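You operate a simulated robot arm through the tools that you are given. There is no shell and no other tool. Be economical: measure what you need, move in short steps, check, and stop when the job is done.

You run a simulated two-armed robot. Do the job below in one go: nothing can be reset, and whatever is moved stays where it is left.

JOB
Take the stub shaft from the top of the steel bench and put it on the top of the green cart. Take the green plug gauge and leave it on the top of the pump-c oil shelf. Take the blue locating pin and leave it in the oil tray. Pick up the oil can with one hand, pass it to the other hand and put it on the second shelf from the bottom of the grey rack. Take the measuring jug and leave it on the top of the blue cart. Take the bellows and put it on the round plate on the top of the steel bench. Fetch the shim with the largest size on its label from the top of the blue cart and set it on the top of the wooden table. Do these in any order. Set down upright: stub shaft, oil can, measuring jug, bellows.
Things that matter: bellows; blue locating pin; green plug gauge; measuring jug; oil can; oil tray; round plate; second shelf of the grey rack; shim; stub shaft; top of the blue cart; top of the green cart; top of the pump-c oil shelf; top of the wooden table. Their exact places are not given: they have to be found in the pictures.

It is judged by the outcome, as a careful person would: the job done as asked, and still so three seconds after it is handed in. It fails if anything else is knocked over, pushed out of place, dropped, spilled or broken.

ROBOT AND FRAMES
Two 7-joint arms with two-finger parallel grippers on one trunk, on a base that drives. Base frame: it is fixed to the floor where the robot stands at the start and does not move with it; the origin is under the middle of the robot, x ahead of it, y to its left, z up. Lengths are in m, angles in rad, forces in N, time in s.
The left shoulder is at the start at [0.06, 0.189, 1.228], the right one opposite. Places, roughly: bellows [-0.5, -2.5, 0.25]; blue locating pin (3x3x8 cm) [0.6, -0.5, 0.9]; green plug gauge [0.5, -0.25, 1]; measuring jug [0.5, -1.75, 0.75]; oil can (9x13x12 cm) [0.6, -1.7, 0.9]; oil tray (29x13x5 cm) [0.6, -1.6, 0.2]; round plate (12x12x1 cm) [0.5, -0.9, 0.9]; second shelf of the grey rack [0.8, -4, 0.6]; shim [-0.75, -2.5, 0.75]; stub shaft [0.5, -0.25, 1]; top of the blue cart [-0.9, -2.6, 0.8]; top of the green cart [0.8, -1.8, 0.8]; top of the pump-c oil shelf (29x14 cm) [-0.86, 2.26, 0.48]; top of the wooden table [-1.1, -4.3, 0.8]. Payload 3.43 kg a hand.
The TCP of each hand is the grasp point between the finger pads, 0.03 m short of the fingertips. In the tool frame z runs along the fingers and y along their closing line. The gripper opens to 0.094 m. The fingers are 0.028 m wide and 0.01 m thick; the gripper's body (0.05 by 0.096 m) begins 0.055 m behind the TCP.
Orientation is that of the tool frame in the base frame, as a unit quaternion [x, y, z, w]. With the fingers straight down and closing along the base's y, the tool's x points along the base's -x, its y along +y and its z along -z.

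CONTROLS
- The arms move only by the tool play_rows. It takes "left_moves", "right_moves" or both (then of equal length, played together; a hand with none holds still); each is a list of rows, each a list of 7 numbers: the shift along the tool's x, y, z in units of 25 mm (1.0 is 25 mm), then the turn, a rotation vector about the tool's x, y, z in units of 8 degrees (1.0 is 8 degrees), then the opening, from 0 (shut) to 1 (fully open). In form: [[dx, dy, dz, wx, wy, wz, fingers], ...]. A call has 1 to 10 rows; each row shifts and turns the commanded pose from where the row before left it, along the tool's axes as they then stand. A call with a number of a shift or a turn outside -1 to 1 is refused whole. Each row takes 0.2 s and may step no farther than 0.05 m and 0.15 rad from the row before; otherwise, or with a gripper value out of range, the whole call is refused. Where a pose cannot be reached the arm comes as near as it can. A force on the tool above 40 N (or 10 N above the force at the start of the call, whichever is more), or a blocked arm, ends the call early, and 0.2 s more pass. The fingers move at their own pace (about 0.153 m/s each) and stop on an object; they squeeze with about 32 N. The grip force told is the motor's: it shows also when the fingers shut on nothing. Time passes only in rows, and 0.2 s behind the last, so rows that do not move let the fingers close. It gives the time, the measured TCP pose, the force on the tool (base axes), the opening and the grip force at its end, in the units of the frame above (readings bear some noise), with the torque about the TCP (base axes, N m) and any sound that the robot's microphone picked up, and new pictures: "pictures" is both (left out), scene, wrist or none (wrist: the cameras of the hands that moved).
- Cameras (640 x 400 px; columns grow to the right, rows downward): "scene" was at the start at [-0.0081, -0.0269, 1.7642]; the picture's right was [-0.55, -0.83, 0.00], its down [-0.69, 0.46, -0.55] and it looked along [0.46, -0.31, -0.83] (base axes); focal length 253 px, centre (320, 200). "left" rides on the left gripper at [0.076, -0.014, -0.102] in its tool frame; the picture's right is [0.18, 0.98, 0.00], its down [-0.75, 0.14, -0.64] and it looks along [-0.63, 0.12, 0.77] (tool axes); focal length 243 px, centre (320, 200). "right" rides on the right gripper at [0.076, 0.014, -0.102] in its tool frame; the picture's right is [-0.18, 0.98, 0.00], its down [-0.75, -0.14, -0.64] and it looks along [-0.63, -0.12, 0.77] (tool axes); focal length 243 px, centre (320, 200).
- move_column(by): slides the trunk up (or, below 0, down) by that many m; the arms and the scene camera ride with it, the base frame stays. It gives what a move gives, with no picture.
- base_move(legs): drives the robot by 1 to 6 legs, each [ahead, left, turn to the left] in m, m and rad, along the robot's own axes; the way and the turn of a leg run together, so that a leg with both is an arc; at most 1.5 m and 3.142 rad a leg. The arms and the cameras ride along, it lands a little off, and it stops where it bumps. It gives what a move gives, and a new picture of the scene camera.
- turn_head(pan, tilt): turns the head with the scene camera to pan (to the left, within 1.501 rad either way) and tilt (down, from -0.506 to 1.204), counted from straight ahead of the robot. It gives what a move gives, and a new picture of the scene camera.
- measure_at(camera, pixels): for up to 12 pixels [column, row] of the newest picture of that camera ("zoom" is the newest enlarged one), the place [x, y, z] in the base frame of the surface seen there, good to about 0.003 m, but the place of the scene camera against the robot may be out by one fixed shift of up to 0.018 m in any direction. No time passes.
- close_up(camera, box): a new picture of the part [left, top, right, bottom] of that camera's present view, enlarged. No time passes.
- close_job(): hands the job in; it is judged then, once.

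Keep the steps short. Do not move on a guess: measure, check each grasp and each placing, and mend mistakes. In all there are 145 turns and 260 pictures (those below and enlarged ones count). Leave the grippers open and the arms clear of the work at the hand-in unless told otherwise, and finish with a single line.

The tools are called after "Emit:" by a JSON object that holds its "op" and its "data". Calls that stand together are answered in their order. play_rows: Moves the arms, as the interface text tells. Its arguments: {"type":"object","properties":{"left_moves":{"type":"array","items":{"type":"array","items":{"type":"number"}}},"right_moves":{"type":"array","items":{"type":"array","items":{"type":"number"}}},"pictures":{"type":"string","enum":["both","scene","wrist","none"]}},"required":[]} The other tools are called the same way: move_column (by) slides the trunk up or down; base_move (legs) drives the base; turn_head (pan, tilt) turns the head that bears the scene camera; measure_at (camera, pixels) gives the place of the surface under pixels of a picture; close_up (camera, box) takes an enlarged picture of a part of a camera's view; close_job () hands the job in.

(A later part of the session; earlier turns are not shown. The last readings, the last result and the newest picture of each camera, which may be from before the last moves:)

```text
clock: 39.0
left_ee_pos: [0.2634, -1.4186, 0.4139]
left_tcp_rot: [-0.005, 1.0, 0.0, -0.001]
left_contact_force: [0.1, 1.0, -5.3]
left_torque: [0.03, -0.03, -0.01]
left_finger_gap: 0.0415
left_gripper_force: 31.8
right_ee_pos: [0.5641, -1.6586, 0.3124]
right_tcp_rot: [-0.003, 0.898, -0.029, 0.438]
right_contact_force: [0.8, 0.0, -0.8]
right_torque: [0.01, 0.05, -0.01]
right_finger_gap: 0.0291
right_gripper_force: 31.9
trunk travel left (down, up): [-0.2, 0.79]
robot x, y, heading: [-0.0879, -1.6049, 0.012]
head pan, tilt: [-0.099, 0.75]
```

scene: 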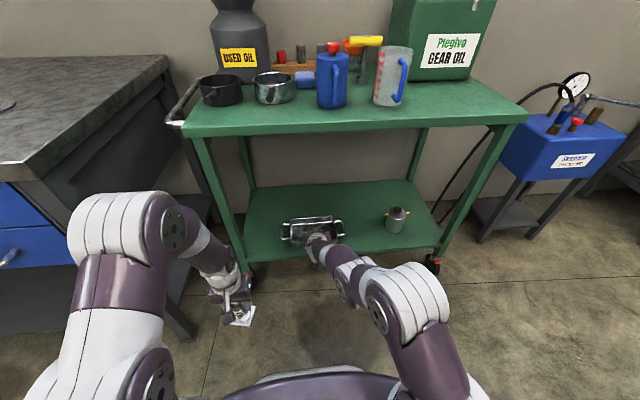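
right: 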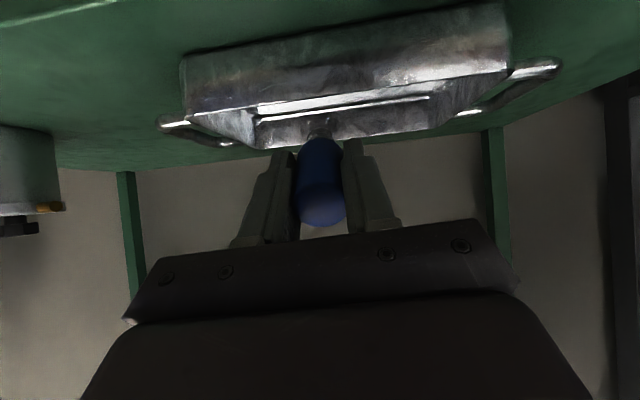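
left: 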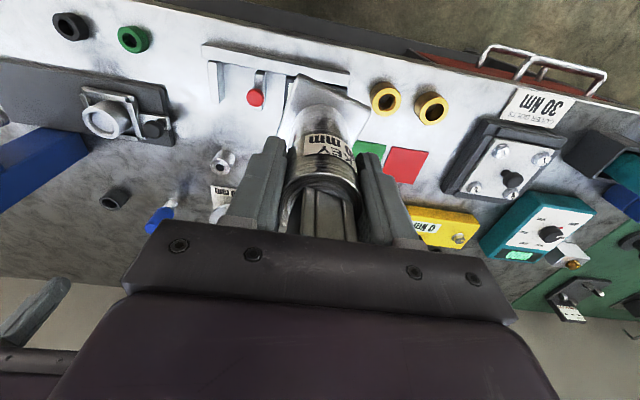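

The pin tip is just over the front rim. 6 cm further ahead, 2 cm down, then release and look.

Emit:
{"op": "play_rows", "data": {"right_moves": [[-0.75, 0, 0.95, 0, 0, 0, 0], [-0.75, 0, 0.95, 0, 0, 0, 0], [0.69, 0, 0.54, 0, 0, 0, 0], [0, 0, 0, 0, 0, 0, 0]], "pictures": "both"}}

Emit:
{"op": "close_up", "data": {"camera": "scene", "box": [260, 180, 420, 290]}}

```text
clock: 40.0
left_ee_pos: [0.2635, -1.4191, 0.413]
left_tcp_rot: [-0.005, 1.0, 0.0, -0.001]
left_contact_force: [-0.7, -0.3, -4.3]
left_torque: [0.0, -0.01, -0.01]
left_finger_gap: 0.0416
left_gripper_force: 31.6
right_ee_pos: [0.6241, -1.6618, 0.2907]
right_tcp_rot: [-0.002, 0.899, -0.03, 0.437]
right_contact_force: [0.4, -0.5, -1.0]
right_torque: [0.03, -0.01, 0.04]
right_finger_gap: 0.029
right_gripper_force: 32.2
trunk travel left (down, up): [-0.2, 0.79]
robot x, y, heading: [-0.0859, -1.6078, 0.01]
head pan, tilt: [-0.099, 0.75]
```

scene: 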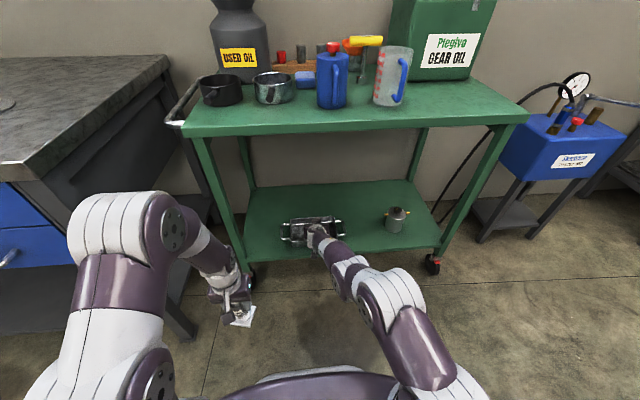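
right: 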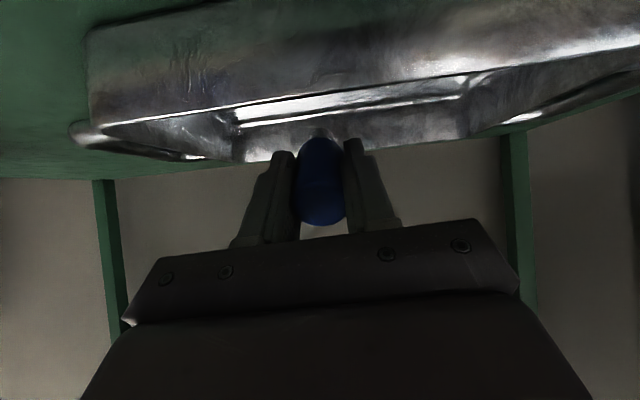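

```text
3.64 times, centred on (340, 235) of scene
```

zoom: 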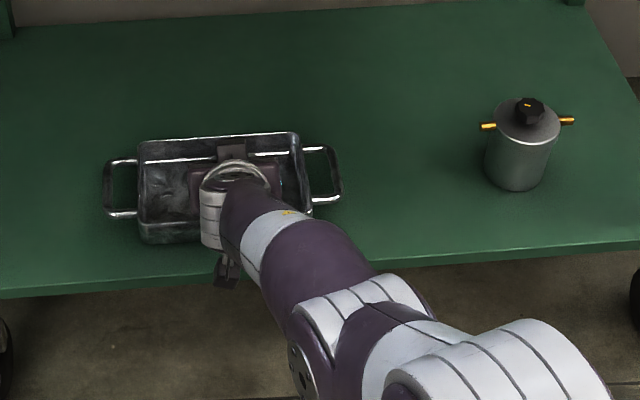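

Inside the tray. Lower 1 cm more, open, retreat along the tool.

Emit:
{"op": "play_rows", "data": {"right_moves": [[0.35, 0, 0.27, 0, 0, 0, 0], [0, 0, 0, 0, 0, 0, 0], [0, 0, 0, 0, 0, 0, 0.6], [0, 0, 0, 0, 0, 0, 0.6], [0, 0, -1, 0, 0, 0, 0.6], [0, 0, -1, 0, 0, 0, 0.6], [0, 0, -1, 0, 0, 0, 0.6], [0, 0, -1, 0, 0, 0, 0.6], [0, 0, -1, 0, 0, 0, 0.6], [0, 0, -1, 0, 0, 0, 0.6]], "pictures": "both"}}

Emit:
{"op": "close_up", "data": {"camera": "scene", "box": [260, 180, 420, 290]}}

```text
clock: 42.2
left_ee_pos: [0.2639, -1.4193, 0.4125]
left_tcp_rot: [-0.006, 1.0, 0.0, -0.001]
left_contact_force: [-0.2, 0.6, -6.1]
left_torque: [0.04, -0.01, 0.0]
left_finger_gap: 0.0414
left_gripper_force: 31.8
right_ee_pos: [0.5064, -1.6551, 0.3713]
right_tcp_rot: [-0.002, 0.899, -0.03, 0.437]
right_contact_force: [-0.6, 0.2, -0.8]
right_torque: [-0.01, -0.04, -0.03]
right_finger_gap: 0.0565
right_gripper_force: 0.1
trunk travel left (down, up): [-0.2, 0.79]
robot x, y, heading: [-0.0885, -1.6075, 0.009]
head pan, tilt: [-0.099, 0.75]
```

scene: 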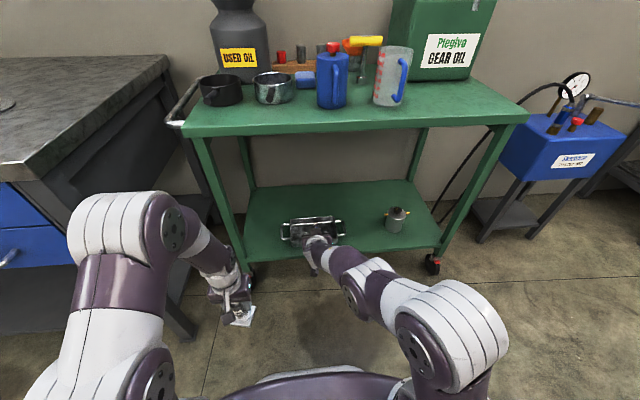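
right: 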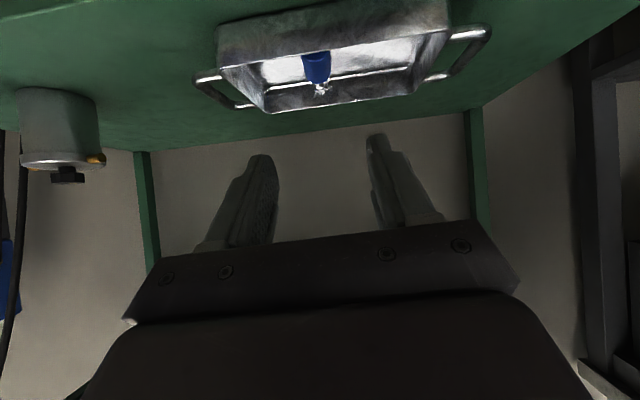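

```text
3.64 times, centred on (340, 235) of scene
```

zoom: 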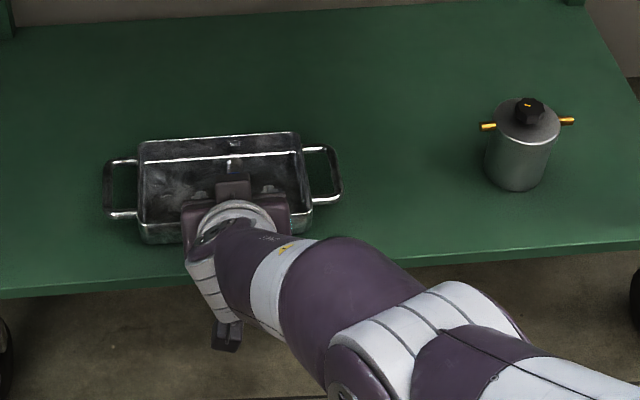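

The pin lies in the tray. I back the right hand out and raise the trunk.

Emit:
{"op": "play_rows", "data": {"right_moves": [[0, 0, -1, 0, 0, 0, 0.6], [0, 0, -1, 0, 0, 0, 0.6], [0, 0, -1, 0, 0, 0, 0.6], [0, 0, -1, 0, 0, 0, 0.6], [0, 0, -1, 0, 0, 0, 0.6]], "pictures": "none"}}

Emit:
{"op": "move_column", "data": {"by": 0.4}}

Emit:
{"op": "move_column", "data": {"by": 0.25}}

Emit:
{"op": "base_move", "data": {"legs": [[0, -0.5, 0]]}}

```text
clock: 43.4
left_ee_pos: [0.2639, -1.4194, 0.4138]
left_tcp_rot: [-0.006, 1.0, -0.001, -0.001]
left_contact_force: [-0.7, -0.6, -5.7]
left_torque: [0.01, 0.01, -0.04]
left_finger_gap: 0.0415
left_gripper_force: 31.8
right_ee_pos: [0.4061, -1.6494, 0.4501]
right_tcp_rot: [-0.003, 0.899, -0.029, 0.438]
right_contact_force: [0.3, -0.2, -1.0]
right_torque: [-0.01, -0.03, -0.01]
right_finger_gap: 0.0565
right_gripper_force: 0.0
trunk travel left (down, up): [-0.2, 0.79]
robot x, y, heading: [-0.0907, -1.6074, 0.011]
head pan, tilt: [-0.099, 0.75]
```

```text
clock: 47.2
left_ee_pos: [0.2633, -1.4192, 0.8124]
left_tcp_rot: [-0.005, 1.0, -0.001, -0.001]
left_contact_force: [0.7, 0.2, -5.4]
left_torque: [-0.04, -0.01, -0.03]
left_finger_gap: 0.0421
left_gripper_force: 31.9
right_ee_pos: [0.407, -1.6487, 0.8495]
right_tcp_rot: [-0.003, 0.898, -0.029, 0.438]
right_contact_force: [0.2, -0.6, 0.5]
right_torque: [-0.02, -0.01, -0.01]
right_finger_gap: 0.0567
right_gripper_force: 0.1
trunk travel left (down, up): [-0.6, 0.39]
robot x, y, heading: [-0.0881, -1.6088, 0.011]
head pan, tilt: [-0.099, 0.75]
```

```text
clock: 49.8
left_ee_pos: [0.2638, -1.4188, 1.0632]
left_tcp_rot: [-0.005, 1.0, 0.0, -0.001]
left_contact_force: [-0.9, 0.3, -5.0]
left_torque: [0.02, 0.0, 0.03]
left_finger_gap: 0.0415
left_gripper_force: 31.4
right_ee_pos: [0.4088, -1.6488, 1.0995]
right_tcp_rot: [-0.002, 0.899, -0.03, 0.438]
right_contact_force: [0.9, 0.8, 0.4]
right_torque: [0.01, 0.0, -0.05]
right_finger_gap: 0.0563
right_gripper_force: 0.0
trunk travel left (down, up): [-0.85, 0.14]
robot x, y, heading: [-0.0895, -1.606, 0.012]
head pan, tilt: [-0.099, 0.75]
```

```text
clock: 52.7
left_ee_pos: [0.2677, -1.9174, 1.0637]
left_tcp_rot: [-0.006, 1.0, 0.0, -0.001]
left_contact_force: [0.2, -0.2, -5.0]
left_torque: [-0.02, -0.04, -0.01]
left_finger_gap: 0.0414
left_gripper_force: 31.7
right_ee_pos: [0.4115, -2.1444, 1.0996]
right_tcp_rot: [-0.002, 0.898, -0.03, 0.438]
right_contact_force: [0.0, 0.3, 1.2]
right_torque: [0.01, -0.01, 0.02]
right_finger_gap: 0.0563
right_gripper_force: 0.0
trunk travel left (down, up): [-0.85, 0.14]
robot x, y, heading: [-0.0823, -2.106, 0.009]
head pan, tilt: [-0.099, 0.75]
```

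scene: 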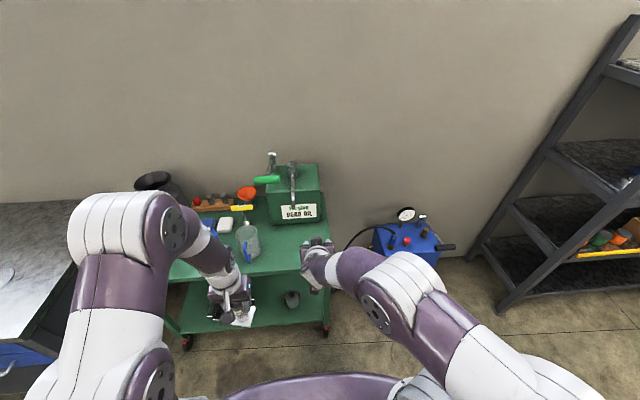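

Left hand brings the shaft over the free right-front area of the cart (target about (0.61,-2.03)); right hand moves aside.

Emit:
{"op": "play_rows", "data": {"left_moves": [[-1, 0, 0, 0, 0, 0, 0], [-1, 0, 0, 0, 0, 0, 0], [-1, -0.6, 0, 0, 0, 0, 0], [-1, -0.6, 0, 0, 0, 0, 0], [-1, -0.6, 0, 0, 0, 0, 0], [-1, -0.6, 0, 0, 0, 0, 0], [-1, -0.6, 0, 0, 0, 0, 0], [-1, -0.6, 0, 0, 0, 0, 0], [-1, -0.6, 0, 0, 0, 0, 0], [-1, -0.4, 0, 0, 0, 0, 0]], "right_moves": [[0, -1, 0, 0, 0, 0, 0.6], [0, -1, -0.5, 0, 0, 0, 0.6], [0, -1, -0.5, 0, 0, 0, 0.6], [0, -1, -0.5, 0, 0, 0, 0.6], [0, -1, -0.5, 0, 0, 0, 0.6], [0, -1, -0.5, 0, 0, 0, 0.6], [0, 0, 0, 0, 0, 0, 0.6], [0, 0, 0, 0, 0, 0, 0.6], [0, 0, 0, 0, 0, 0, 0.6], [0, 0, 0, 0, 0, 0, 0.6]], "pictures": "both"}}

```text
clock: 54.9
left_ee_pos: [0.5043, -2.0249, 1.0596]
left_tcp_rot: [-0.005, 1.0, 0.001, -0.003]
left_contact_force: [-0.8, 0.0, -6.0]
left_torque: [0.0, 0.0, -0.03]
left_finger_gap: 0.0416
left_gripper_force: 31.9
left hand out of reach, approached as far as the arm can: row 10
right_ee_pos: [0.3615, -2.279, 1.1473]
right_tcp_rot: [-0.001, 0.899, -0.032, 0.437]
right_contact_force: [-0.3, -0.9, 0.7]
right_torque: [-0.03, 0.01, -0.02]
right_finger_gap: 0.0567
right_gripper_force: 0.1
right hand out of reach, approached as far as the arm can: row 6
trunk travel left (down, up): [-0.85, 0.14]
robot x, y, heading: [-0.0841, -2.1032, 0.007]
head pan, tilt: [-0.099, 0.75]
```

scene: 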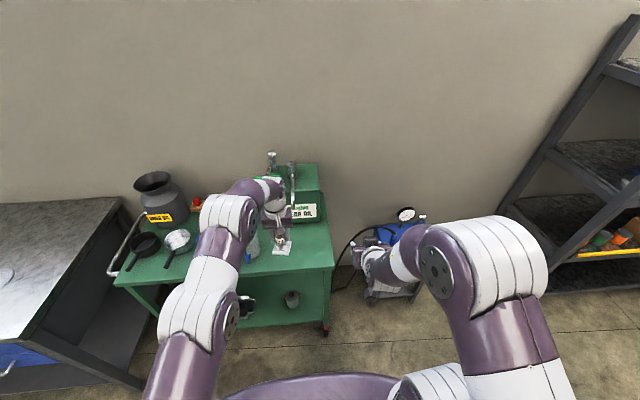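
right: 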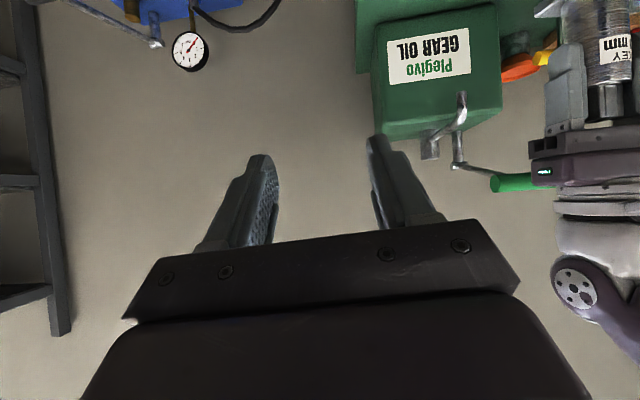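
left: 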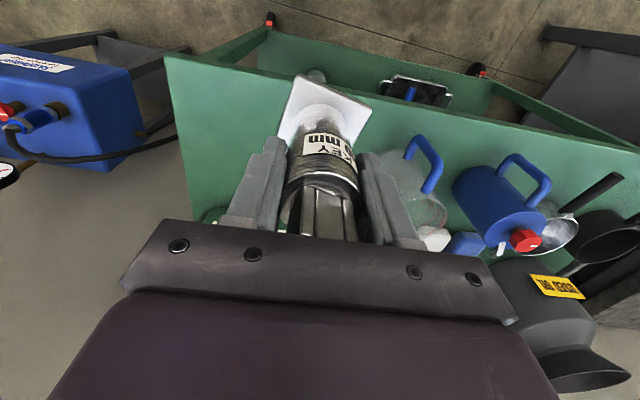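

The pump's green crank handle is near the left wrist. Measure it and the cart top.

Emit:
{"op": "measure_at", "data": {"camera": "right", "pixels": [[505, 182], [485, 175], [458, 110], [440, 60], [430, 150], [540, 175], [580, 180], [520, 70]]}}

Emit:
{"op": "measure_at", "data": {"camera": "left", "pixels": [[180, 65], [240, 90], [390, 110], [430, 210], [430, 180], [225, 130], [240, 150], [400, 140], [525, 240], [500, 200], [530, 175]]}}

Emit:
{"op": "close_up", "data": {"camera": "left", "box": [360, 100, 640, 280]}}

Emit:
{"op": "close_up", "data": {"camera": "scene", "box": [200, 130, 360, 280]}}

```text
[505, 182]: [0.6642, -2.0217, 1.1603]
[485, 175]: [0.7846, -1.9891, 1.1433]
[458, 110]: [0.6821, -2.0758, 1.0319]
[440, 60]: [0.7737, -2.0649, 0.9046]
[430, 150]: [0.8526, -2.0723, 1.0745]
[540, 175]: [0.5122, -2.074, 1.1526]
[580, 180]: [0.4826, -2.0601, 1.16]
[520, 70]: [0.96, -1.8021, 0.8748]
```

```text
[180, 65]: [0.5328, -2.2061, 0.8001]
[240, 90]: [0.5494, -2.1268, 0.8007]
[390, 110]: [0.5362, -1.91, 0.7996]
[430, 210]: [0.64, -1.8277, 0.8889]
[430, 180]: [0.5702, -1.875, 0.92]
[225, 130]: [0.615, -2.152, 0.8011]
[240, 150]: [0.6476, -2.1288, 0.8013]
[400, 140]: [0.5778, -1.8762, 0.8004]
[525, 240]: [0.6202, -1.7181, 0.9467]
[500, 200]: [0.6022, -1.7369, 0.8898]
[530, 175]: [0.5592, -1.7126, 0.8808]
```

```text
2.22 times, centred on (500, 190) of left
```

zoom: 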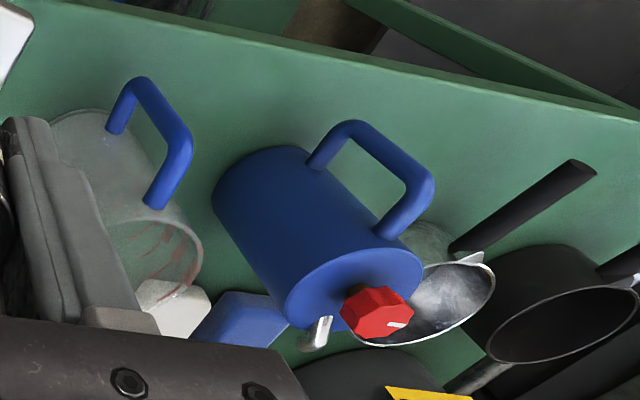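

```text
2.67 times, centred on (280, 205) of scene
```

zoom: 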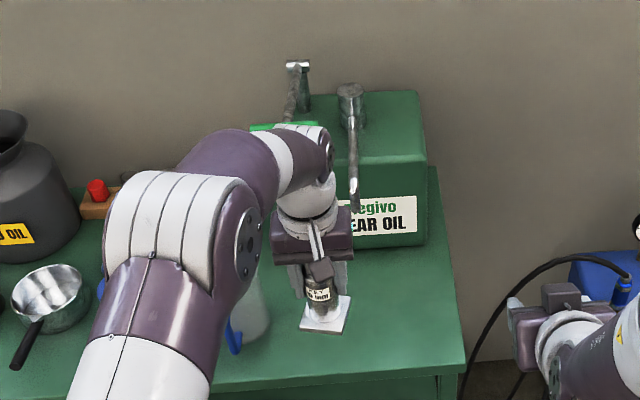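

Cart top z=0.800 (wrist reading). To stay clear of the pump's crank and spout I set the shaft at about (0.585,-2.13). Move right and down, then drive 8 cm ahead.

Emit:
{"op": "play_rows", "data": {"left_moves": [[0, -1, 0, 0, 0, 0, 0], [0, -1, 0, 0, 0, 0, 0], [0, -1, 0.5, 0, 0, 0, 0], [0, -1, 1, 0, 0, 0, 0], [0, 0, 1, 0, 0, 0, 0], [0, 0, 1, 0, 0, 0, 0], [0, 0, 0, 0, 0, 0, 0]], "pictures": "none"}}

Emit:
{"op": "base_move", "data": {"legs": [[0.08, 0, 0]]}}

Emit:
{"op": "close_up", "data": {"camera": "left", "box": [0, 0, 640, 400]}}

```text
clock: 56.5
left_ee_pos: [0.4919, -2.1196, 0.9675]
left_tcp_rot: [-0.005, 1.0, 0.001, 0.0]
left_contact_force: [0.5, 0.0, -6.2]
left_torque: [0.03, 0.01, -0.01]
left_finger_gap: 0.0413
left_gripper_force: 32.0
left hand out of reach, approached as far as the arm can: row 1, 2, 3
right_ee_pos: [0.3614, -2.2793, 1.148]
right_tcp_rot: [-0.001, 0.899, -0.033, 0.438]
right_contact_force: [-0.1, 0.0, 0.4]
right_torque: [0.01, 0.0, -0.01]
right_finger_gap: 0.0565
right_gripper_force: 0.0
trunk travel left (down, up): [-0.85, 0.14]
robot x, y, heading: [-0.084, -2.1043, 0.012]
head pan, tilt: [-0.099, 0.75]
```

```text
clock: 57.6
left_ee_pos: [0.5701, -2.1199, 0.9679]
left_tcp_rot: [-0.005, 1.0, 0.001, 0.0]
left_contact_force: [0.0, 0.4, -5.3]
left_torque: [0.0, 0.0, -0.02]
left_finger_gap: 0.0419
left_gripper_force: 31.7
right_ee_pos: [0.4394, -2.2788, 1.1481]
right_tcp_rot: [-0.001, 0.899, -0.033, 0.438]
right_contact_force: [0.1, 0.0, -0.1]
right_torque: [0.02, 0.01, 0.02]
right_finger_gap: 0.0565
right_gripper_force: 0.1
trunk travel left (down, up): [-0.85, 0.14]
robot x, y, heading: [-0.0054, -2.1004, 0.012]
head pan, tilt: [-0.099, 0.75]
```

scene: 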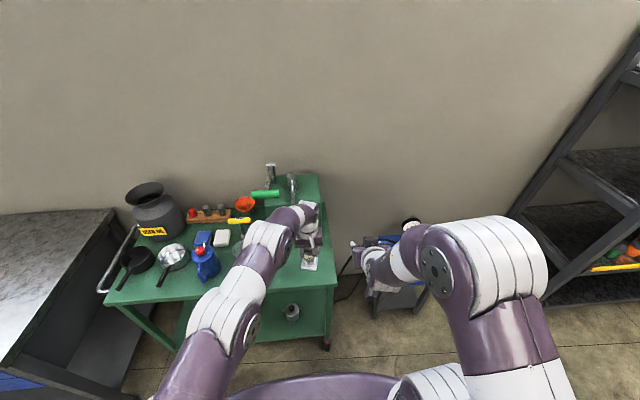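

```text
1.00 times, centred on (320, 200) of left (not enlarged: the box is as wide or as high as the picture)
```

zoom: 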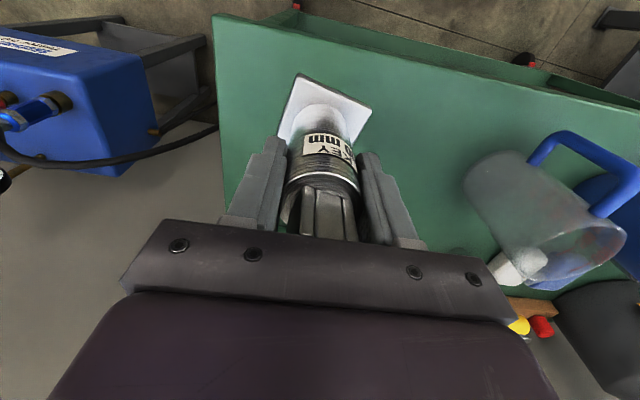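

The shaft base and cart edge are visible. Measure the base corner heights.

Emit:
{"op": "measure_at", "data": {"camera": "zoom", "pixels": [[302, 80], [367, 108], [285, 130], [225, 40], [330, 65]]}}

```text
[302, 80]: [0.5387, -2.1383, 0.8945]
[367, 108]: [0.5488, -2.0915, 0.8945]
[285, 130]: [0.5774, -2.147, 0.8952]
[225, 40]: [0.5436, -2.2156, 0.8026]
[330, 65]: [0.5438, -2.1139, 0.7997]
```

Base underside ≈0.083 below the TCP. Forward 18 mm and down to about 0.886, expecting contact.

Emit:
{"op": "play_rows", "data": {"left_moves": [[-0.4, 0, 0, 0, 0, 0, 0], [-0.4, 0, 0.8, 0, 0, 0, 0], [0, 0, 0.8, 0, 0, 0, 0], [0, 0, 0.8, 0, 0, 0, 0], [0, 0, 0.4, 0, 0, 0, 0], [0, 0, 0.3, 0, 0, 0, 0], [0, 0, 0.15, 0, 0, 0, 0]], "pictures": "wrist"}}

```text
clock: 59.2
left_ee_pos: [0.5737, -2.1136, 0.8868]
left_tcp_rot: [-0.004, 1.0, 0.0, -0.001]
left_contact_force: [0.1, 0.6, -5.5]
left_torque: [-0.02, -0.04, 0.0]
left_finger_gap: 0.0418
left_gripper_force: 32.1
left hand out of reach, approached as far as the arm can: row 1, 2, 6
right_ee_pos: [0.4415, -2.2786, 1.1476]
right_tcp_rot: [-0.001, 0.899, -0.033, 0.437]
right_contact_force: [-0.3, -0.7, 0.2]
right_torque: [0.03, -0.01, -0.04]
right_finger_gap: 0.0566
right_gripper_force: 0.1
trunk travel left (down, up): [-0.85, 0.14]
robot x, y, heading: [-0.0051, -2.1036, 0.013]
head pan, tilt: [-0.099, 0.75]
```

left: 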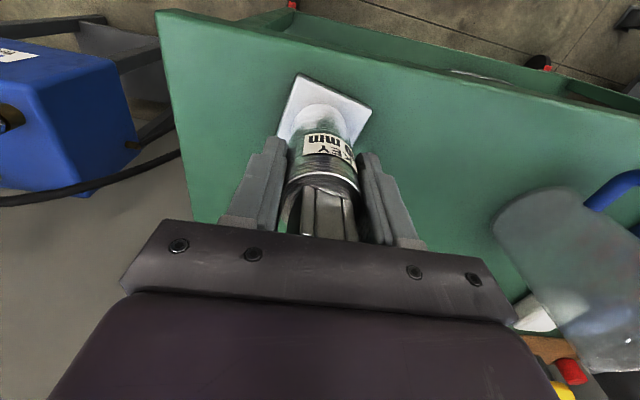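

Not touching yet. Drive 3 cm more ahead to keep away from the edge, then lower until contact.

Emit:
{"op": "base_move", "data": {"legs": [[0.03, 0, 0]]}}

Emit:
{"op": "play_rows", "data": {"left_moves": [[0, 0, 0.1, 0, 0, 0, 0], [0, 0, 0.1, 0, 0, 0, 0], [0, 0, 0.1, 0, 0, 0, 0], [0, 0, 0, 0, 0, 0, 0]], "pictures": "wrist"}}

```text
clock: 60.0
left_ee_pos: [0.6017, -2.1135, 0.8881]
left_tcp_rot: [-0.005, 1.0, 0.001, 0.0]
left_contact_force: [-0.1, -1.3, -5.4]
left_torque: [-0.01, -0.03, -0.03]
left_finger_gap: 0.0416
left_gripper_force: 31.3
right_ee_pos: [0.4669, -2.2793, 1.15]
right_tcp_rot: [-0.001, 0.898, -0.032, 0.439]
right_contact_force: [0.6, 0.3, -0.5]
right_torque: [0.04, -0.01, -0.04]
right_finger_gap: 0.0564
right_gripper_force: 0.1
trunk travel left (down, up): [-0.85, 0.14]
robot x, y, heading: [0.0243, -2.0994, 0.014]
head pan, tilt: [-0.099, 0.75]
```

scene: 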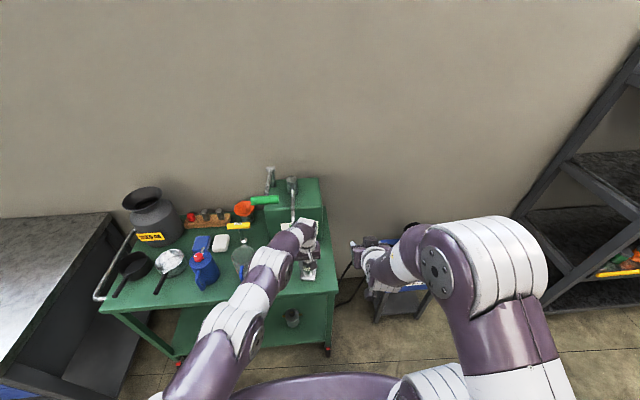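

```text
clock: 61.0
left_ee_pos: [0.6035, -2.1135, 0.8811]
left_tcp_rot: [-0.004, 1.0, -0.001, 0.002]
left_contact_force: [9.6, 0.8, 22.8]
left_torque: [0.31, -0.11, -0.13]
left_finger_gap: 0.0416
left_gripper_force: 32.4
right_ee_pos: [0.4697, -2.2778, 1.1486]
right_tcp_rot: [-0.001, 0.898, -0.033, 0.438]
right_contact_force: [0.6, -0.4, -0.2]
right_torque: [0.01, -0.01, 0.01]
right_finger_gap: 0.0563
right_gripper_force: 0.0
trunk travel left (down, up): [-0.85, 0.14]
robot x, y, heading: [0.0256, -2.101, 0.01]
head pan, tilt: [-0.099, 0.75]
```

left: 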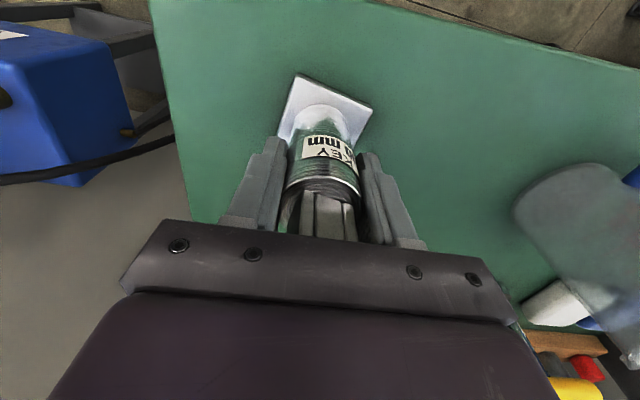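

Contact (22.8 N). Open and rise straight up.

Emit:
{"op": "play_rows", "data": {"left_moves": [[0, 0, -0.1, 0, 0, 0, 0], [0, 0, 0, 0, 0, 0, 1], [0, 0, 0, 0, 0, 0, 1], [0, 0, -1, 0, 0, 0, 1], [0, 0, -1, 0, 0, 0, 1], [0, 0, -1, 0, 0, 0, 1], [0, 0, -1, 0, 0, 0, 1], [0, 0, -1, 0, 0, 0, 1], [0, 0, -1, 0, 0, 0, 1]], "pictures": "wrist"}}

```text
clock: 63.0
left_ee_pos: [0.5972, -2.1107, 1.0309]
left_tcp_rot: [-0.005, 1.0, 0.001, 0.0]
left_contact_force: [-0.6, 0.1, 0.0]
left_torque: [-0.03, -0.01, -0.01]
left_finger_gap: 0.0939
left_gripper_force: 0.0
left hand out of reach, approached as far as the arm can: row 9
right_ee_pos: [0.4709, -2.2785, 1.1486]
right_tcp_rot: [-0.001, 0.899, -0.032, 0.438]
right_contact_force: [-0.8, 0.0, 0.7]
right_torque: [0.04, 0.0, 0.03]
right_finger_gap: 0.0564
right_gripper_force: 0.0
trunk travel left (down, up): [-0.85, 0.14]
robot x, y, heading: [0.0239, -2.0994, 0.009]
head pan, tilt: [-0.099, 0.75]
```

left: 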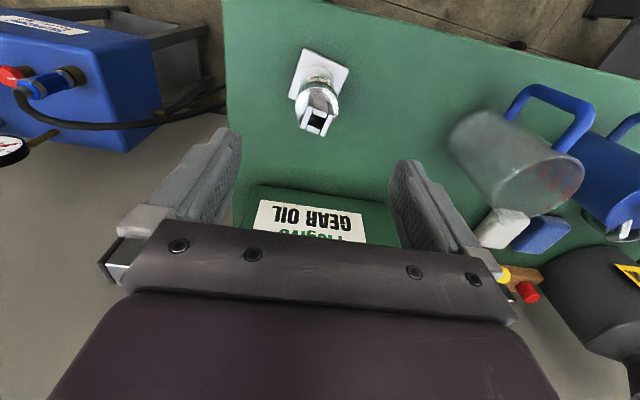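

Shaft stands on the cart. Back off and drive left to the oil can.

Emit:
{"op": "base_move", "data": {"legs": [[-0.14, 0, 0], [0, 0.5, 0]]}}

Emit:
{"op": "play_rows", "data": {"right_moves": [[0, 0, 0, 0, 1, 0, 1], [0, 0, 0, 0, 1, 0, 1], [0, 0, 0, 0, 1, 0, 1], [0, 0, 0, 0, 1, 0, 1], [0, 0, 0, 0, 1, 0, 1], [0, 0, 0, 0, 1, 0, 1], [0, 0, 0, 0, 0.5, 0, 1], [0, 0, 0, 0, 0, 0, 1]], "left_moves": [[0, 1, 0, 0, 0, 0, 1], [0, 1, 0, 0, 0, 0, 1], [0, 1, 0, 0, 0, 0, 1], [0, 1, 0, 0, 0, 0, 1], [0, 1, 0, 0, 0, 0, 1], [0, 1, 0, 0, 0, 0, 1], [0, 0, 0, 0, 0, 0, 1], [0, 0, 0, 0, 0, 0, 1]], "pictures": "both"}}

```text
clock: 66.8
left_ee_pos: [0.4527, -1.617, 1.0293]
left_tcp_rot: [-0.005, 1.0, 0.001, -0.001]
left_contact_force: [-0.2, 0.7, -0.5]
left_torque: [0.02, -0.01, 0.0]
left_finger_gap: 0.0942
left_gripper_force: 0.2
right_ee_pos: [0.3255, -1.7837, 1.1474]
right_tcp_rot: [-0.002, 0.899, -0.031, 0.438]
right_contact_force: [-0.3, 0.0, -0.9]
right_torque: [0.02, 0.04, -0.02]
right_finger_gap: 0.0565
right_gripper_force: 0.0
trunk travel left (down, up): [-0.85, 0.14]
robot x, y, heading: [-0.1131, -1.6089, 0.006]
head pan, tilt: [-0.099, 0.75]
```

scene: 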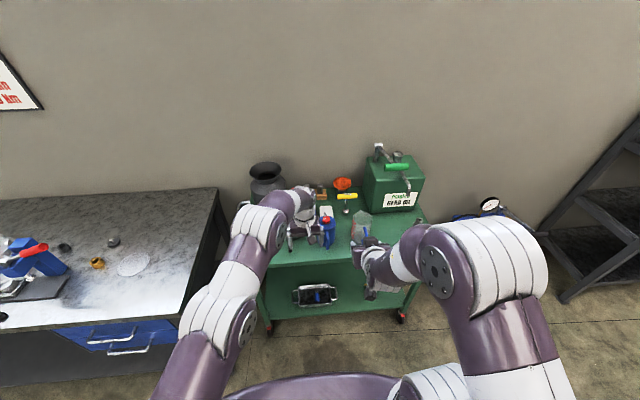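

```text
clock: 68.7
left_ee_pos: [0.4519, -1.4668, 1.0301]
left_tcp_rot: [-0.005, 1.0, 0.001, 0.0]
left_contact_force: [-0.2, -0.2, 0.2]
left_torque: [-0.01, 0.01, 0.02]
left_finger_gap: 0.0941
left_gripper_force: 0.0
right_ee_pos: [0.3309, -1.7935, 1.153]
right_tcp_rot: [0.02, 0.994, -0.055, 0.089]
right_contact_force: [0.3, 0.0, -0.2]
right_torque: [-0.01, -0.04, -0.02]
right_finger_gap: 0.0942
right_gripper_force: 0.1
right hand out of reach, approached as far as the arm can: row 4, 5
trunk travel left (down, up): [-0.85, 0.14]
robot x, y, heading: [-0.1208, -1.6082, 0.009]
head pan, tilt: [-0.099, 0.75]
```

scene: 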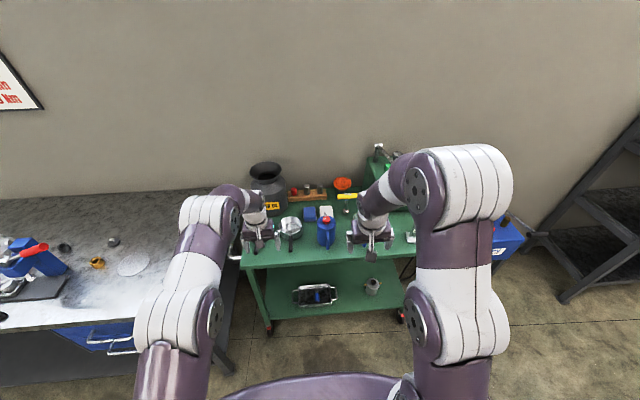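
right: 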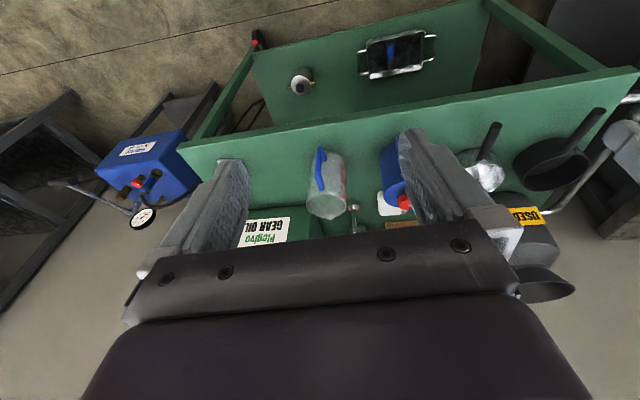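
left: 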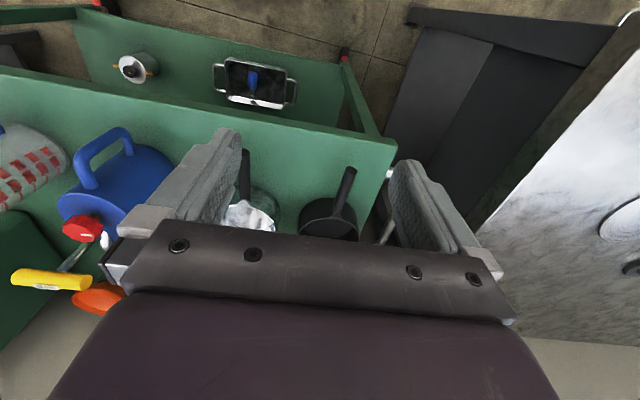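

I measure the can (cap, handle, body) in the left wrist picture.

Emit:
{"op": "close_up", "data": {"camera": "left", "box": [0, 110, 200, 310]}}

Emit:
{"op": "measure_at", "data": {"camera": "left", "pixels": [[83, 228], [90, 225], [76, 222], [92, 238], [62, 200], [110, 205], [160, 160], [87, 180], [102, 137], [128, 140], [82, 160], [105, 240]]}}

```text
2.00 times, centred on (100, 210) of left
```

zoom: 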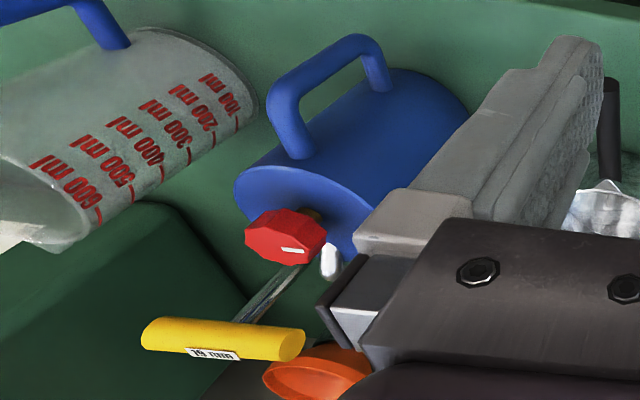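

```text
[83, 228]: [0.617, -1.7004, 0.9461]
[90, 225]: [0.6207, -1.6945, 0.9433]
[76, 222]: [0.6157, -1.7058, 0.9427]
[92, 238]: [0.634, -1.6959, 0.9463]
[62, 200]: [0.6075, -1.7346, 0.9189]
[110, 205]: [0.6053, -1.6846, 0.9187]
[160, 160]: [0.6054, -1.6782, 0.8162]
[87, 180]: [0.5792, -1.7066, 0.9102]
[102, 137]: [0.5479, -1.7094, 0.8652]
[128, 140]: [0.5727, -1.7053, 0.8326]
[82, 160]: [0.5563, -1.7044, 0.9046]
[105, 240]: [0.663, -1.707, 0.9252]
```

Cap knob ≈ (0.625,-1.701), z 0.925–0.947; handle at x≈0.548–0.58, y≈-1.706. I straighten the right hand, pull the left hand back, then drive ahead.

Emit:
{"op": "play_rows", "data": {"right_moves": [[0, 0, 0, -0.4, 0.64, -0.14, 1], [0, 0, 0, -0.4, 0.64, -0.14, 1], [0, 0.8, 0, 0, 0, 0, 1], [0, 0.8, 0, 0, 0, 0, 1], [0, 0.8, 0, 0, 0, 0, 1], [0, 0.8, 0, 0, 0, 0, 1], [0, 0.5, 0, 0, 0, 0, 1]], "left_moves": [[1, 0, 0, 0, 0, 0, 1], [1, 0, -0.5, 0, 0, 0, 1], [1, 0, -0.5, 0, 0, 0, 1], [1, 0, -0.5, 0, 0, 0, 1], [1, 0, -0.5, 0, 0, 0, 1], [1, 0, 0, 0, 0, 0, 1], [0, 0, 0, 0, 0, 0, 1]], "pictures": "none"}}

Emit:
{"op": "base_move", "data": {"legs": [[0.17, 0, 0]]}}

```text
clock: 70.2
left_ee_pos: [0.301, -1.4681, 1.0797]
left_tcp_rot: [-0.005, 1.0, 0.001, -0.002]
left_contact_force: [0.4, 0.5, -0.4]
left_torque: [0.03, -0.02, -0.01]
left_finger_gap: 0.0939
left_gripper_force: 0.1
right_ee_pos: [0.3307, -1.7016, 1.153]
right_tcp_rot: [0.001, 1.0, 0.001, 0.001]
right_contact_force: [1.0, -0.3, 0.0]
right_torque: [0.0, -0.02, 0.0]
right_finger_gap: 0.0941
right_gripper_force: 0.1
trunk travel left (down, up): [-0.85, 0.14]
robot x, y, heading: [-0.1138, -1.6077, 0.011]
head pan, tilt: [-0.099, 0.75]
```

```text
clock: 71.7
left_ee_pos: [0.4698, -1.4659, 1.081]
left_tcp_rot: [-0.005, 1.0, 0.001, 0.0]
left_contact_force: [-0.2, -0.4, -0.1]
left_torque: [-0.01, -0.04, 0.01]
left_finger_gap: 0.0938
left_gripper_force: 0.1
right_ee_pos: [0.4979, -1.6999, 1.1545]
right_tcp_rot: [-0.001, 1.0, 0.001, 0.002]
right_contact_force: [-0.1, -0.3, 0.6]
right_torque: [0.0, -0.07, 0.01]
right_finger_gap: 0.0938
right_gripper_force: 0.1
trunk travel left (down, up): [-0.85, 0.14]
robot x, y, heading: [0.0514, -1.6055, 0.003]
head pan, tilt: [-0.099, 0.75]
```

scene: 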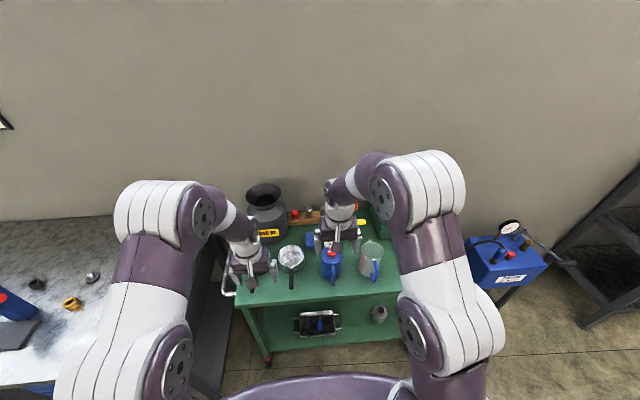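

Right hand above the cap.

Emit:
{"op": "play_rows", "data": {"right_moves": [[-0.85, 0, 0.7, 0, 0, 0, 0.7], [-0.85, 0, 0.7, 0, 0, 0, 0.7], [-0.85, 0, 0.7, 0, 0, 0, 0.7], [-0.85, 0, 0.7, 0, 0, 0, 0.7], [-0.85, 0, 0.7, 0, 0, 0, 0.7], [-0.85, 0, 0.7, 0, 0, 0, 0.7]], "pictures": "wrist"}}

```text
clock: 73.1
left_ee_pos: [0.4719, -1.4658, 1.0791]
left_tcp_rot: [-0.005, 1.0, 0.001, -0.002]
left_contact_force: [0.9, -0.6, 0.1]
left_torque: [0.0, 0.05, 0.02]
left_finger_gap: 0.0939
left_gripper_force: 0.1
right_ee_pos: [0.6294, -1.6983, 1.0479]
right_tcp_rot: [0.0, 1.0, 0.001, 0.001]
right_contact_force: [0.2, -0.2, 0.7]
right_torque: [-0.01, 0.04, 0.0]
right_finger_gap: 0.066
right_gripper_force: 0.1
trunk travel left (down, up): [-0.85, 0.14]
robot x, y, heading: [0.0518, -1.606, 0.014]
head pan, tilt: [-0.099, 0.75]
```

right: 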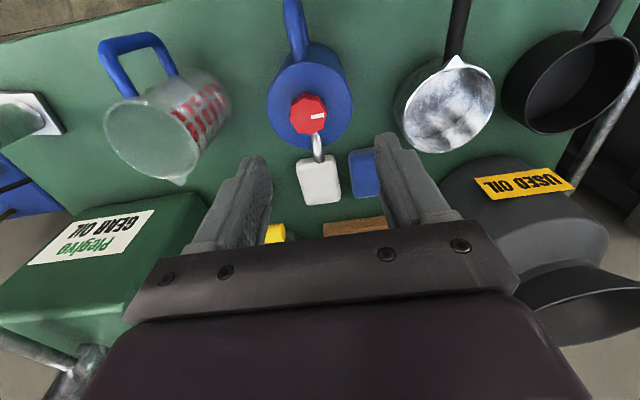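

Emit:
{"op": "measure_at", "data": {"camera": "right", "pixels": [[308, 115], [290, 113], [326, 115], [308, 97], [308, 133], [270, 100], [350, 95], [316, 145], [310, 60], [297, 20], [205, 100], [130, 45]]}}

```text
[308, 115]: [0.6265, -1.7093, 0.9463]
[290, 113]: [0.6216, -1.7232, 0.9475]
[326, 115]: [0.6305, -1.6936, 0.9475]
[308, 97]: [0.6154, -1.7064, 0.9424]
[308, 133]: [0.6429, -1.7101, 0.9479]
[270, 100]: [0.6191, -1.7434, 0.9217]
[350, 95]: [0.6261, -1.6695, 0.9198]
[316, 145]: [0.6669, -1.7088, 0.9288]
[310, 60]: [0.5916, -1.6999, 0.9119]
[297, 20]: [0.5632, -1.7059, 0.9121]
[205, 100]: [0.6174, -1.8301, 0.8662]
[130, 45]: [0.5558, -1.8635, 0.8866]
```

Cap centre (0.628,-1.708). Shift 10 mm right, go down to 0.953 and close on the knob.

Emit:
{"op": "play_rows", "data": {"right_moves": [[0, -0.4, 0.6, 0, 0, 0, 0.7], [0, 0, 0.8, 0, 0, 0, 0.7], [0, 0, 0.8, 0, 0, 0, 0.7], [0, 0, 0.8, 0, 0, 0, 0.7], [0, 0, 0.75, 0, 0, 0, 0.7], [0, 0, 0, 0, 0, 0, 0], [0, 0, 0, 0, 0, 0, 0], [0, 0, 0, 0, 0, 0, 0]], "pictures": "wrist"}}

```text
clock: 74.9
left_ee_pos: [0.4714, -1.4649, 1.0799]
left_tcp_rot: [-0.005, 1.0, 0.001, -0.002]
left_contact_force: [-0.5, 0.1, 0.1]
left_torque: [-0.01, 0.0, 0.02]
left_finger_gap: 0.094
left_gripper_force: 0.1
right_ee_pos: [0.6305, -1.7096, 0.9544]
right_tcp_rot: [0.0, 1.0, 0.0, 0.001]
right_contact_force: [0.8, 0.4, -0.3]
right_torque: [-0.03, -0.26, 0.04]
right_finger_gap: 0.0329
right_gripper_force: 32.0
trunk travel left (down, up): [-0.85, 0.14]
robot x, y, heading: [0.0471, -1.6074, 0.009]
head pan, tilt: [-0.099, 0.75]
```

right: 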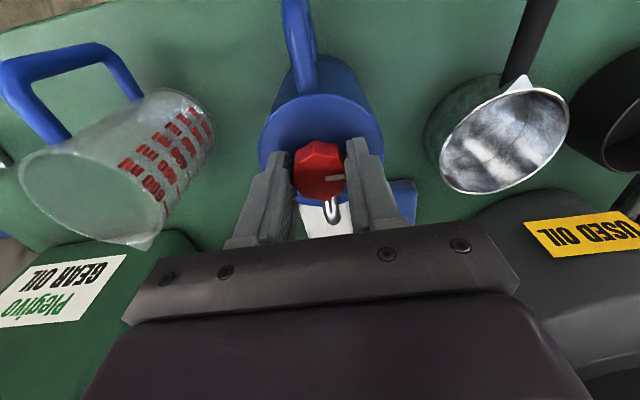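

Gripped on the knob (0.033 m). Lift 10 cm and check.

Emit:
{"op": "play_rows", "data": {"right_moves": [[0, 0, -0.4, 0, 0, 0, 0], [0, 0, -0.6, 0, 0, 0, 0], [0, 0, -0.8, 0, 0, 0, 0], [0, 0, -0.8, 0, 0, 0, 0], [0, 0, -0.8, 0, 0, 0, 0], [0, 0, -0.8, 0, 0, 0, 0], [0, 0, -0.8, 0, 0, 0, 0]], "pictures": "both"}}

```text
clock: 76.5
left_ee_pos: [0.4712, -1.466, 1.0801]
left_tcp_rot: [-0.006, 1.0, 0.0, -0.002]
left_contact_force: [0.5, -0.3, -0.7]
left_torque: [-0.02, 0.0, -0.01]
left_finger_gap: 0.094
left_gripper_force: 0.0
right_ee_pos: [0.6272, -1.7094, 1.079]
right_tcp_rot: [0.0, 1.0, 0.001, 0.0]
right_contact_force: [-0.1, 0.1, -6.0]
right_torque: [0.02, -0.02, 0.02]
right_finger_gap: 0.0328
right_gripper_force: 31.8
trunk travel left (down, up): [-0.85, 0.14]
robot x, y, heading: [0.0488, -1.6073, 0.01]
head pan, tilt: [-0.099, 0.75]
```

scene: 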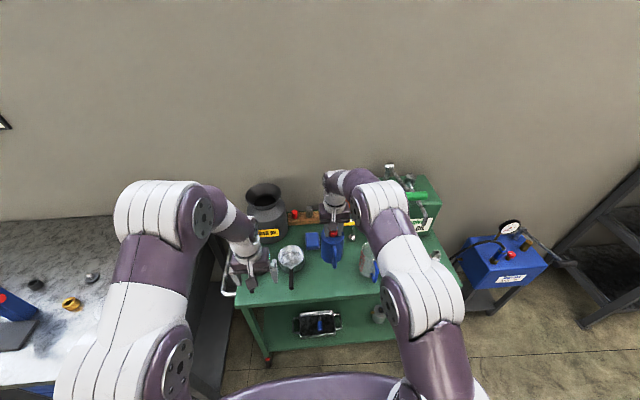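
right: 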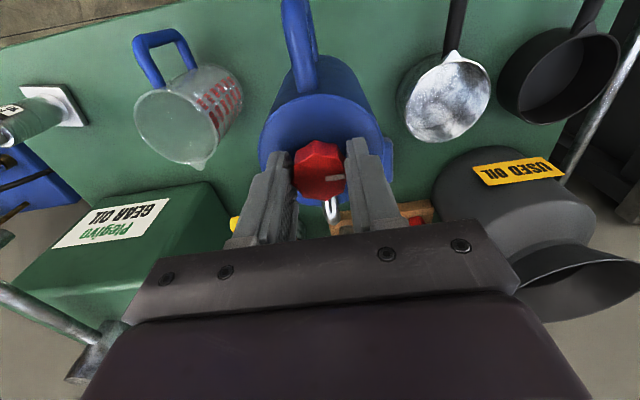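

The can hangs straight (6 N). Now the left hand tips forward to grasp the handle from the front; the right brings the can a little left.

Emit:
{"op": "play_rows", "data": {"left_moves": [[0.05, 0, 0.35, 0, -1, 0, 1], [0.1, 0, 0.34, 0, -1, 0, 1], [0.14, 0, 0.32, 0, -1, 0, 1], [0.19, 0, 0.3, 0, -1, 0, 1], [0.22, 0, 0.27, 0, -1, 0, 1], [0.26, 0, 0.23, 0, -1, 0, 1], [0.29, 0, 0.2, 0, -1, 0, 1], [0.31, 0, 0.15, 0, -1, 0, 1], [0.33, 0, 0.11, 0, -1, 0, 1], [0, 0, 0, 0, 0, 0, 1]], "right_moves": [[0, 0.5, 0, 0, 0, 0, 0], [0, 0.7, 0, 0, 0, 0, 0], [0, 0.7, 0, 0, 0, 0, 0], [0, 0.7, 0, 0, 0, 0, 0], [0, 0.7, 0, 0, 0, 0, 0], [0, 0.7, 0, 0, 0, 0, 0], [0, 0, 0, 0, 0, 0, 0], [0, 0, 0, 0, 0, 0, 0], [0, 0, 0, 0, 0, 0, 0], [0, 0, 0, 0, 0, 0, 0]], "pictures": "both"}}

```text
clock: 78.7
left_ee_pos: [0.4567, -1.4511, 1.0239]
left_tcp_rot: [0.0, 0.882, 0.051, 0.468]
left_contact_force: [0.4, -0.7, -0.7]
left_torque: [-0.02, 0.01, -0.01]
left_finger_gap: 0.0942
left_gripper_force: 0.1
left hand out of reach, approached as far as the arm can: row 4, 5, 6, 9
right_ee_pos: [0.6176, -1.6126, 1.075]
right_tcp_rot: [0.0, 1.0, 0.001, 0.0]
right_contact_force: [0.2, -0.2, -6.1]
right_torque: [-0.03, 0.04, 0.02]
right_finger_gap: 0.0328
right_gripper_force: 32.7
right hand out of reach, approached as far as the arm can: row 5, 6
trunk travel left (down, up): [-0.85, 0.14]
robot x, y, heading: [0.0523, -1.6058, 0.007]
head pan, tilt: [-0.099, 0.75]
```

scene: 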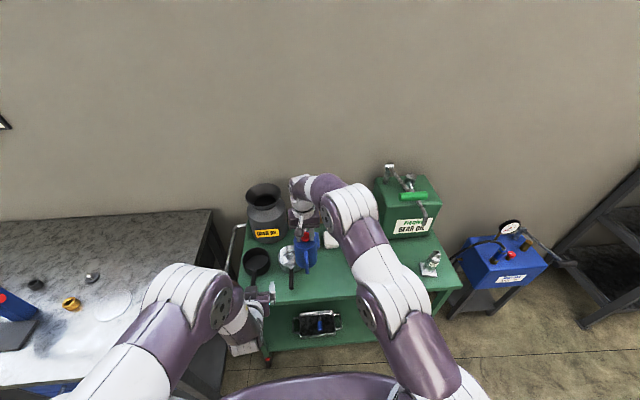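
right: 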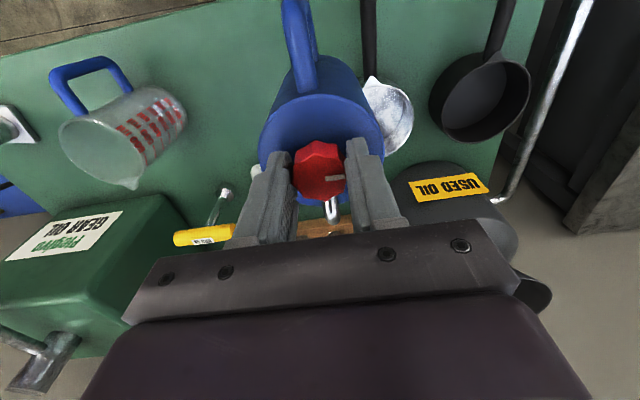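
left: 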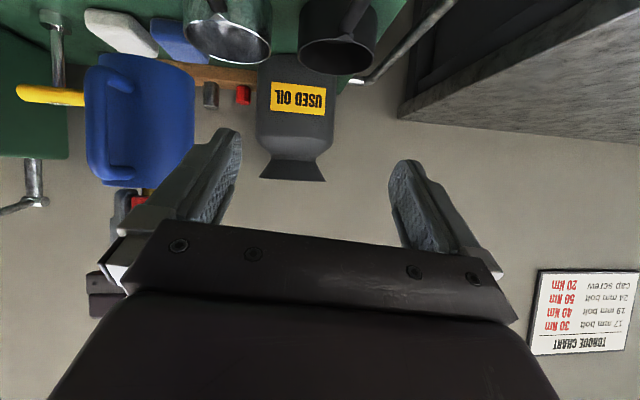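

The handle is seen in the left picture at (108,130). Measure.

Emit:
{"op": "measure_at", "data": {"camera": "left", "pixels": [[108, 130], [98, 120], [118, 85], [120, 170], [108, 100], [100, 155], [150, 120], [190, 120]]}}

Emit:
{"op": "close_up", "data": {"camera": "left", "box": [60, 40, 220, 220]}}

```text
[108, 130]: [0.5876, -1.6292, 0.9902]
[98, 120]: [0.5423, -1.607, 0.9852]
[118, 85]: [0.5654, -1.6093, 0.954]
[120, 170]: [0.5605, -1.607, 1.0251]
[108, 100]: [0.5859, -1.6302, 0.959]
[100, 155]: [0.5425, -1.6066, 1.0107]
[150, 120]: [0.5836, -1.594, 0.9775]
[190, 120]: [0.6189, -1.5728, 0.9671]
```

```text
2.22 times, centred on (140, 130) of left
```

zoom: 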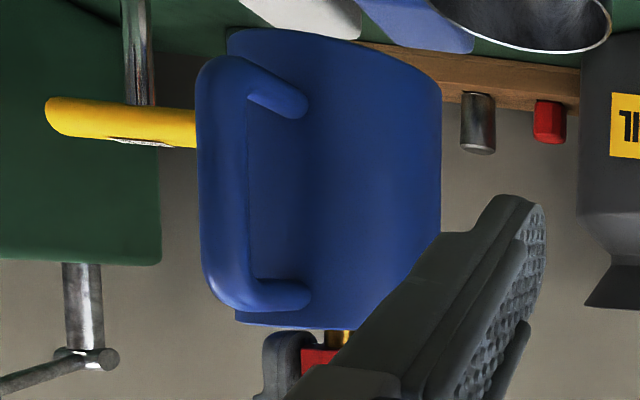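

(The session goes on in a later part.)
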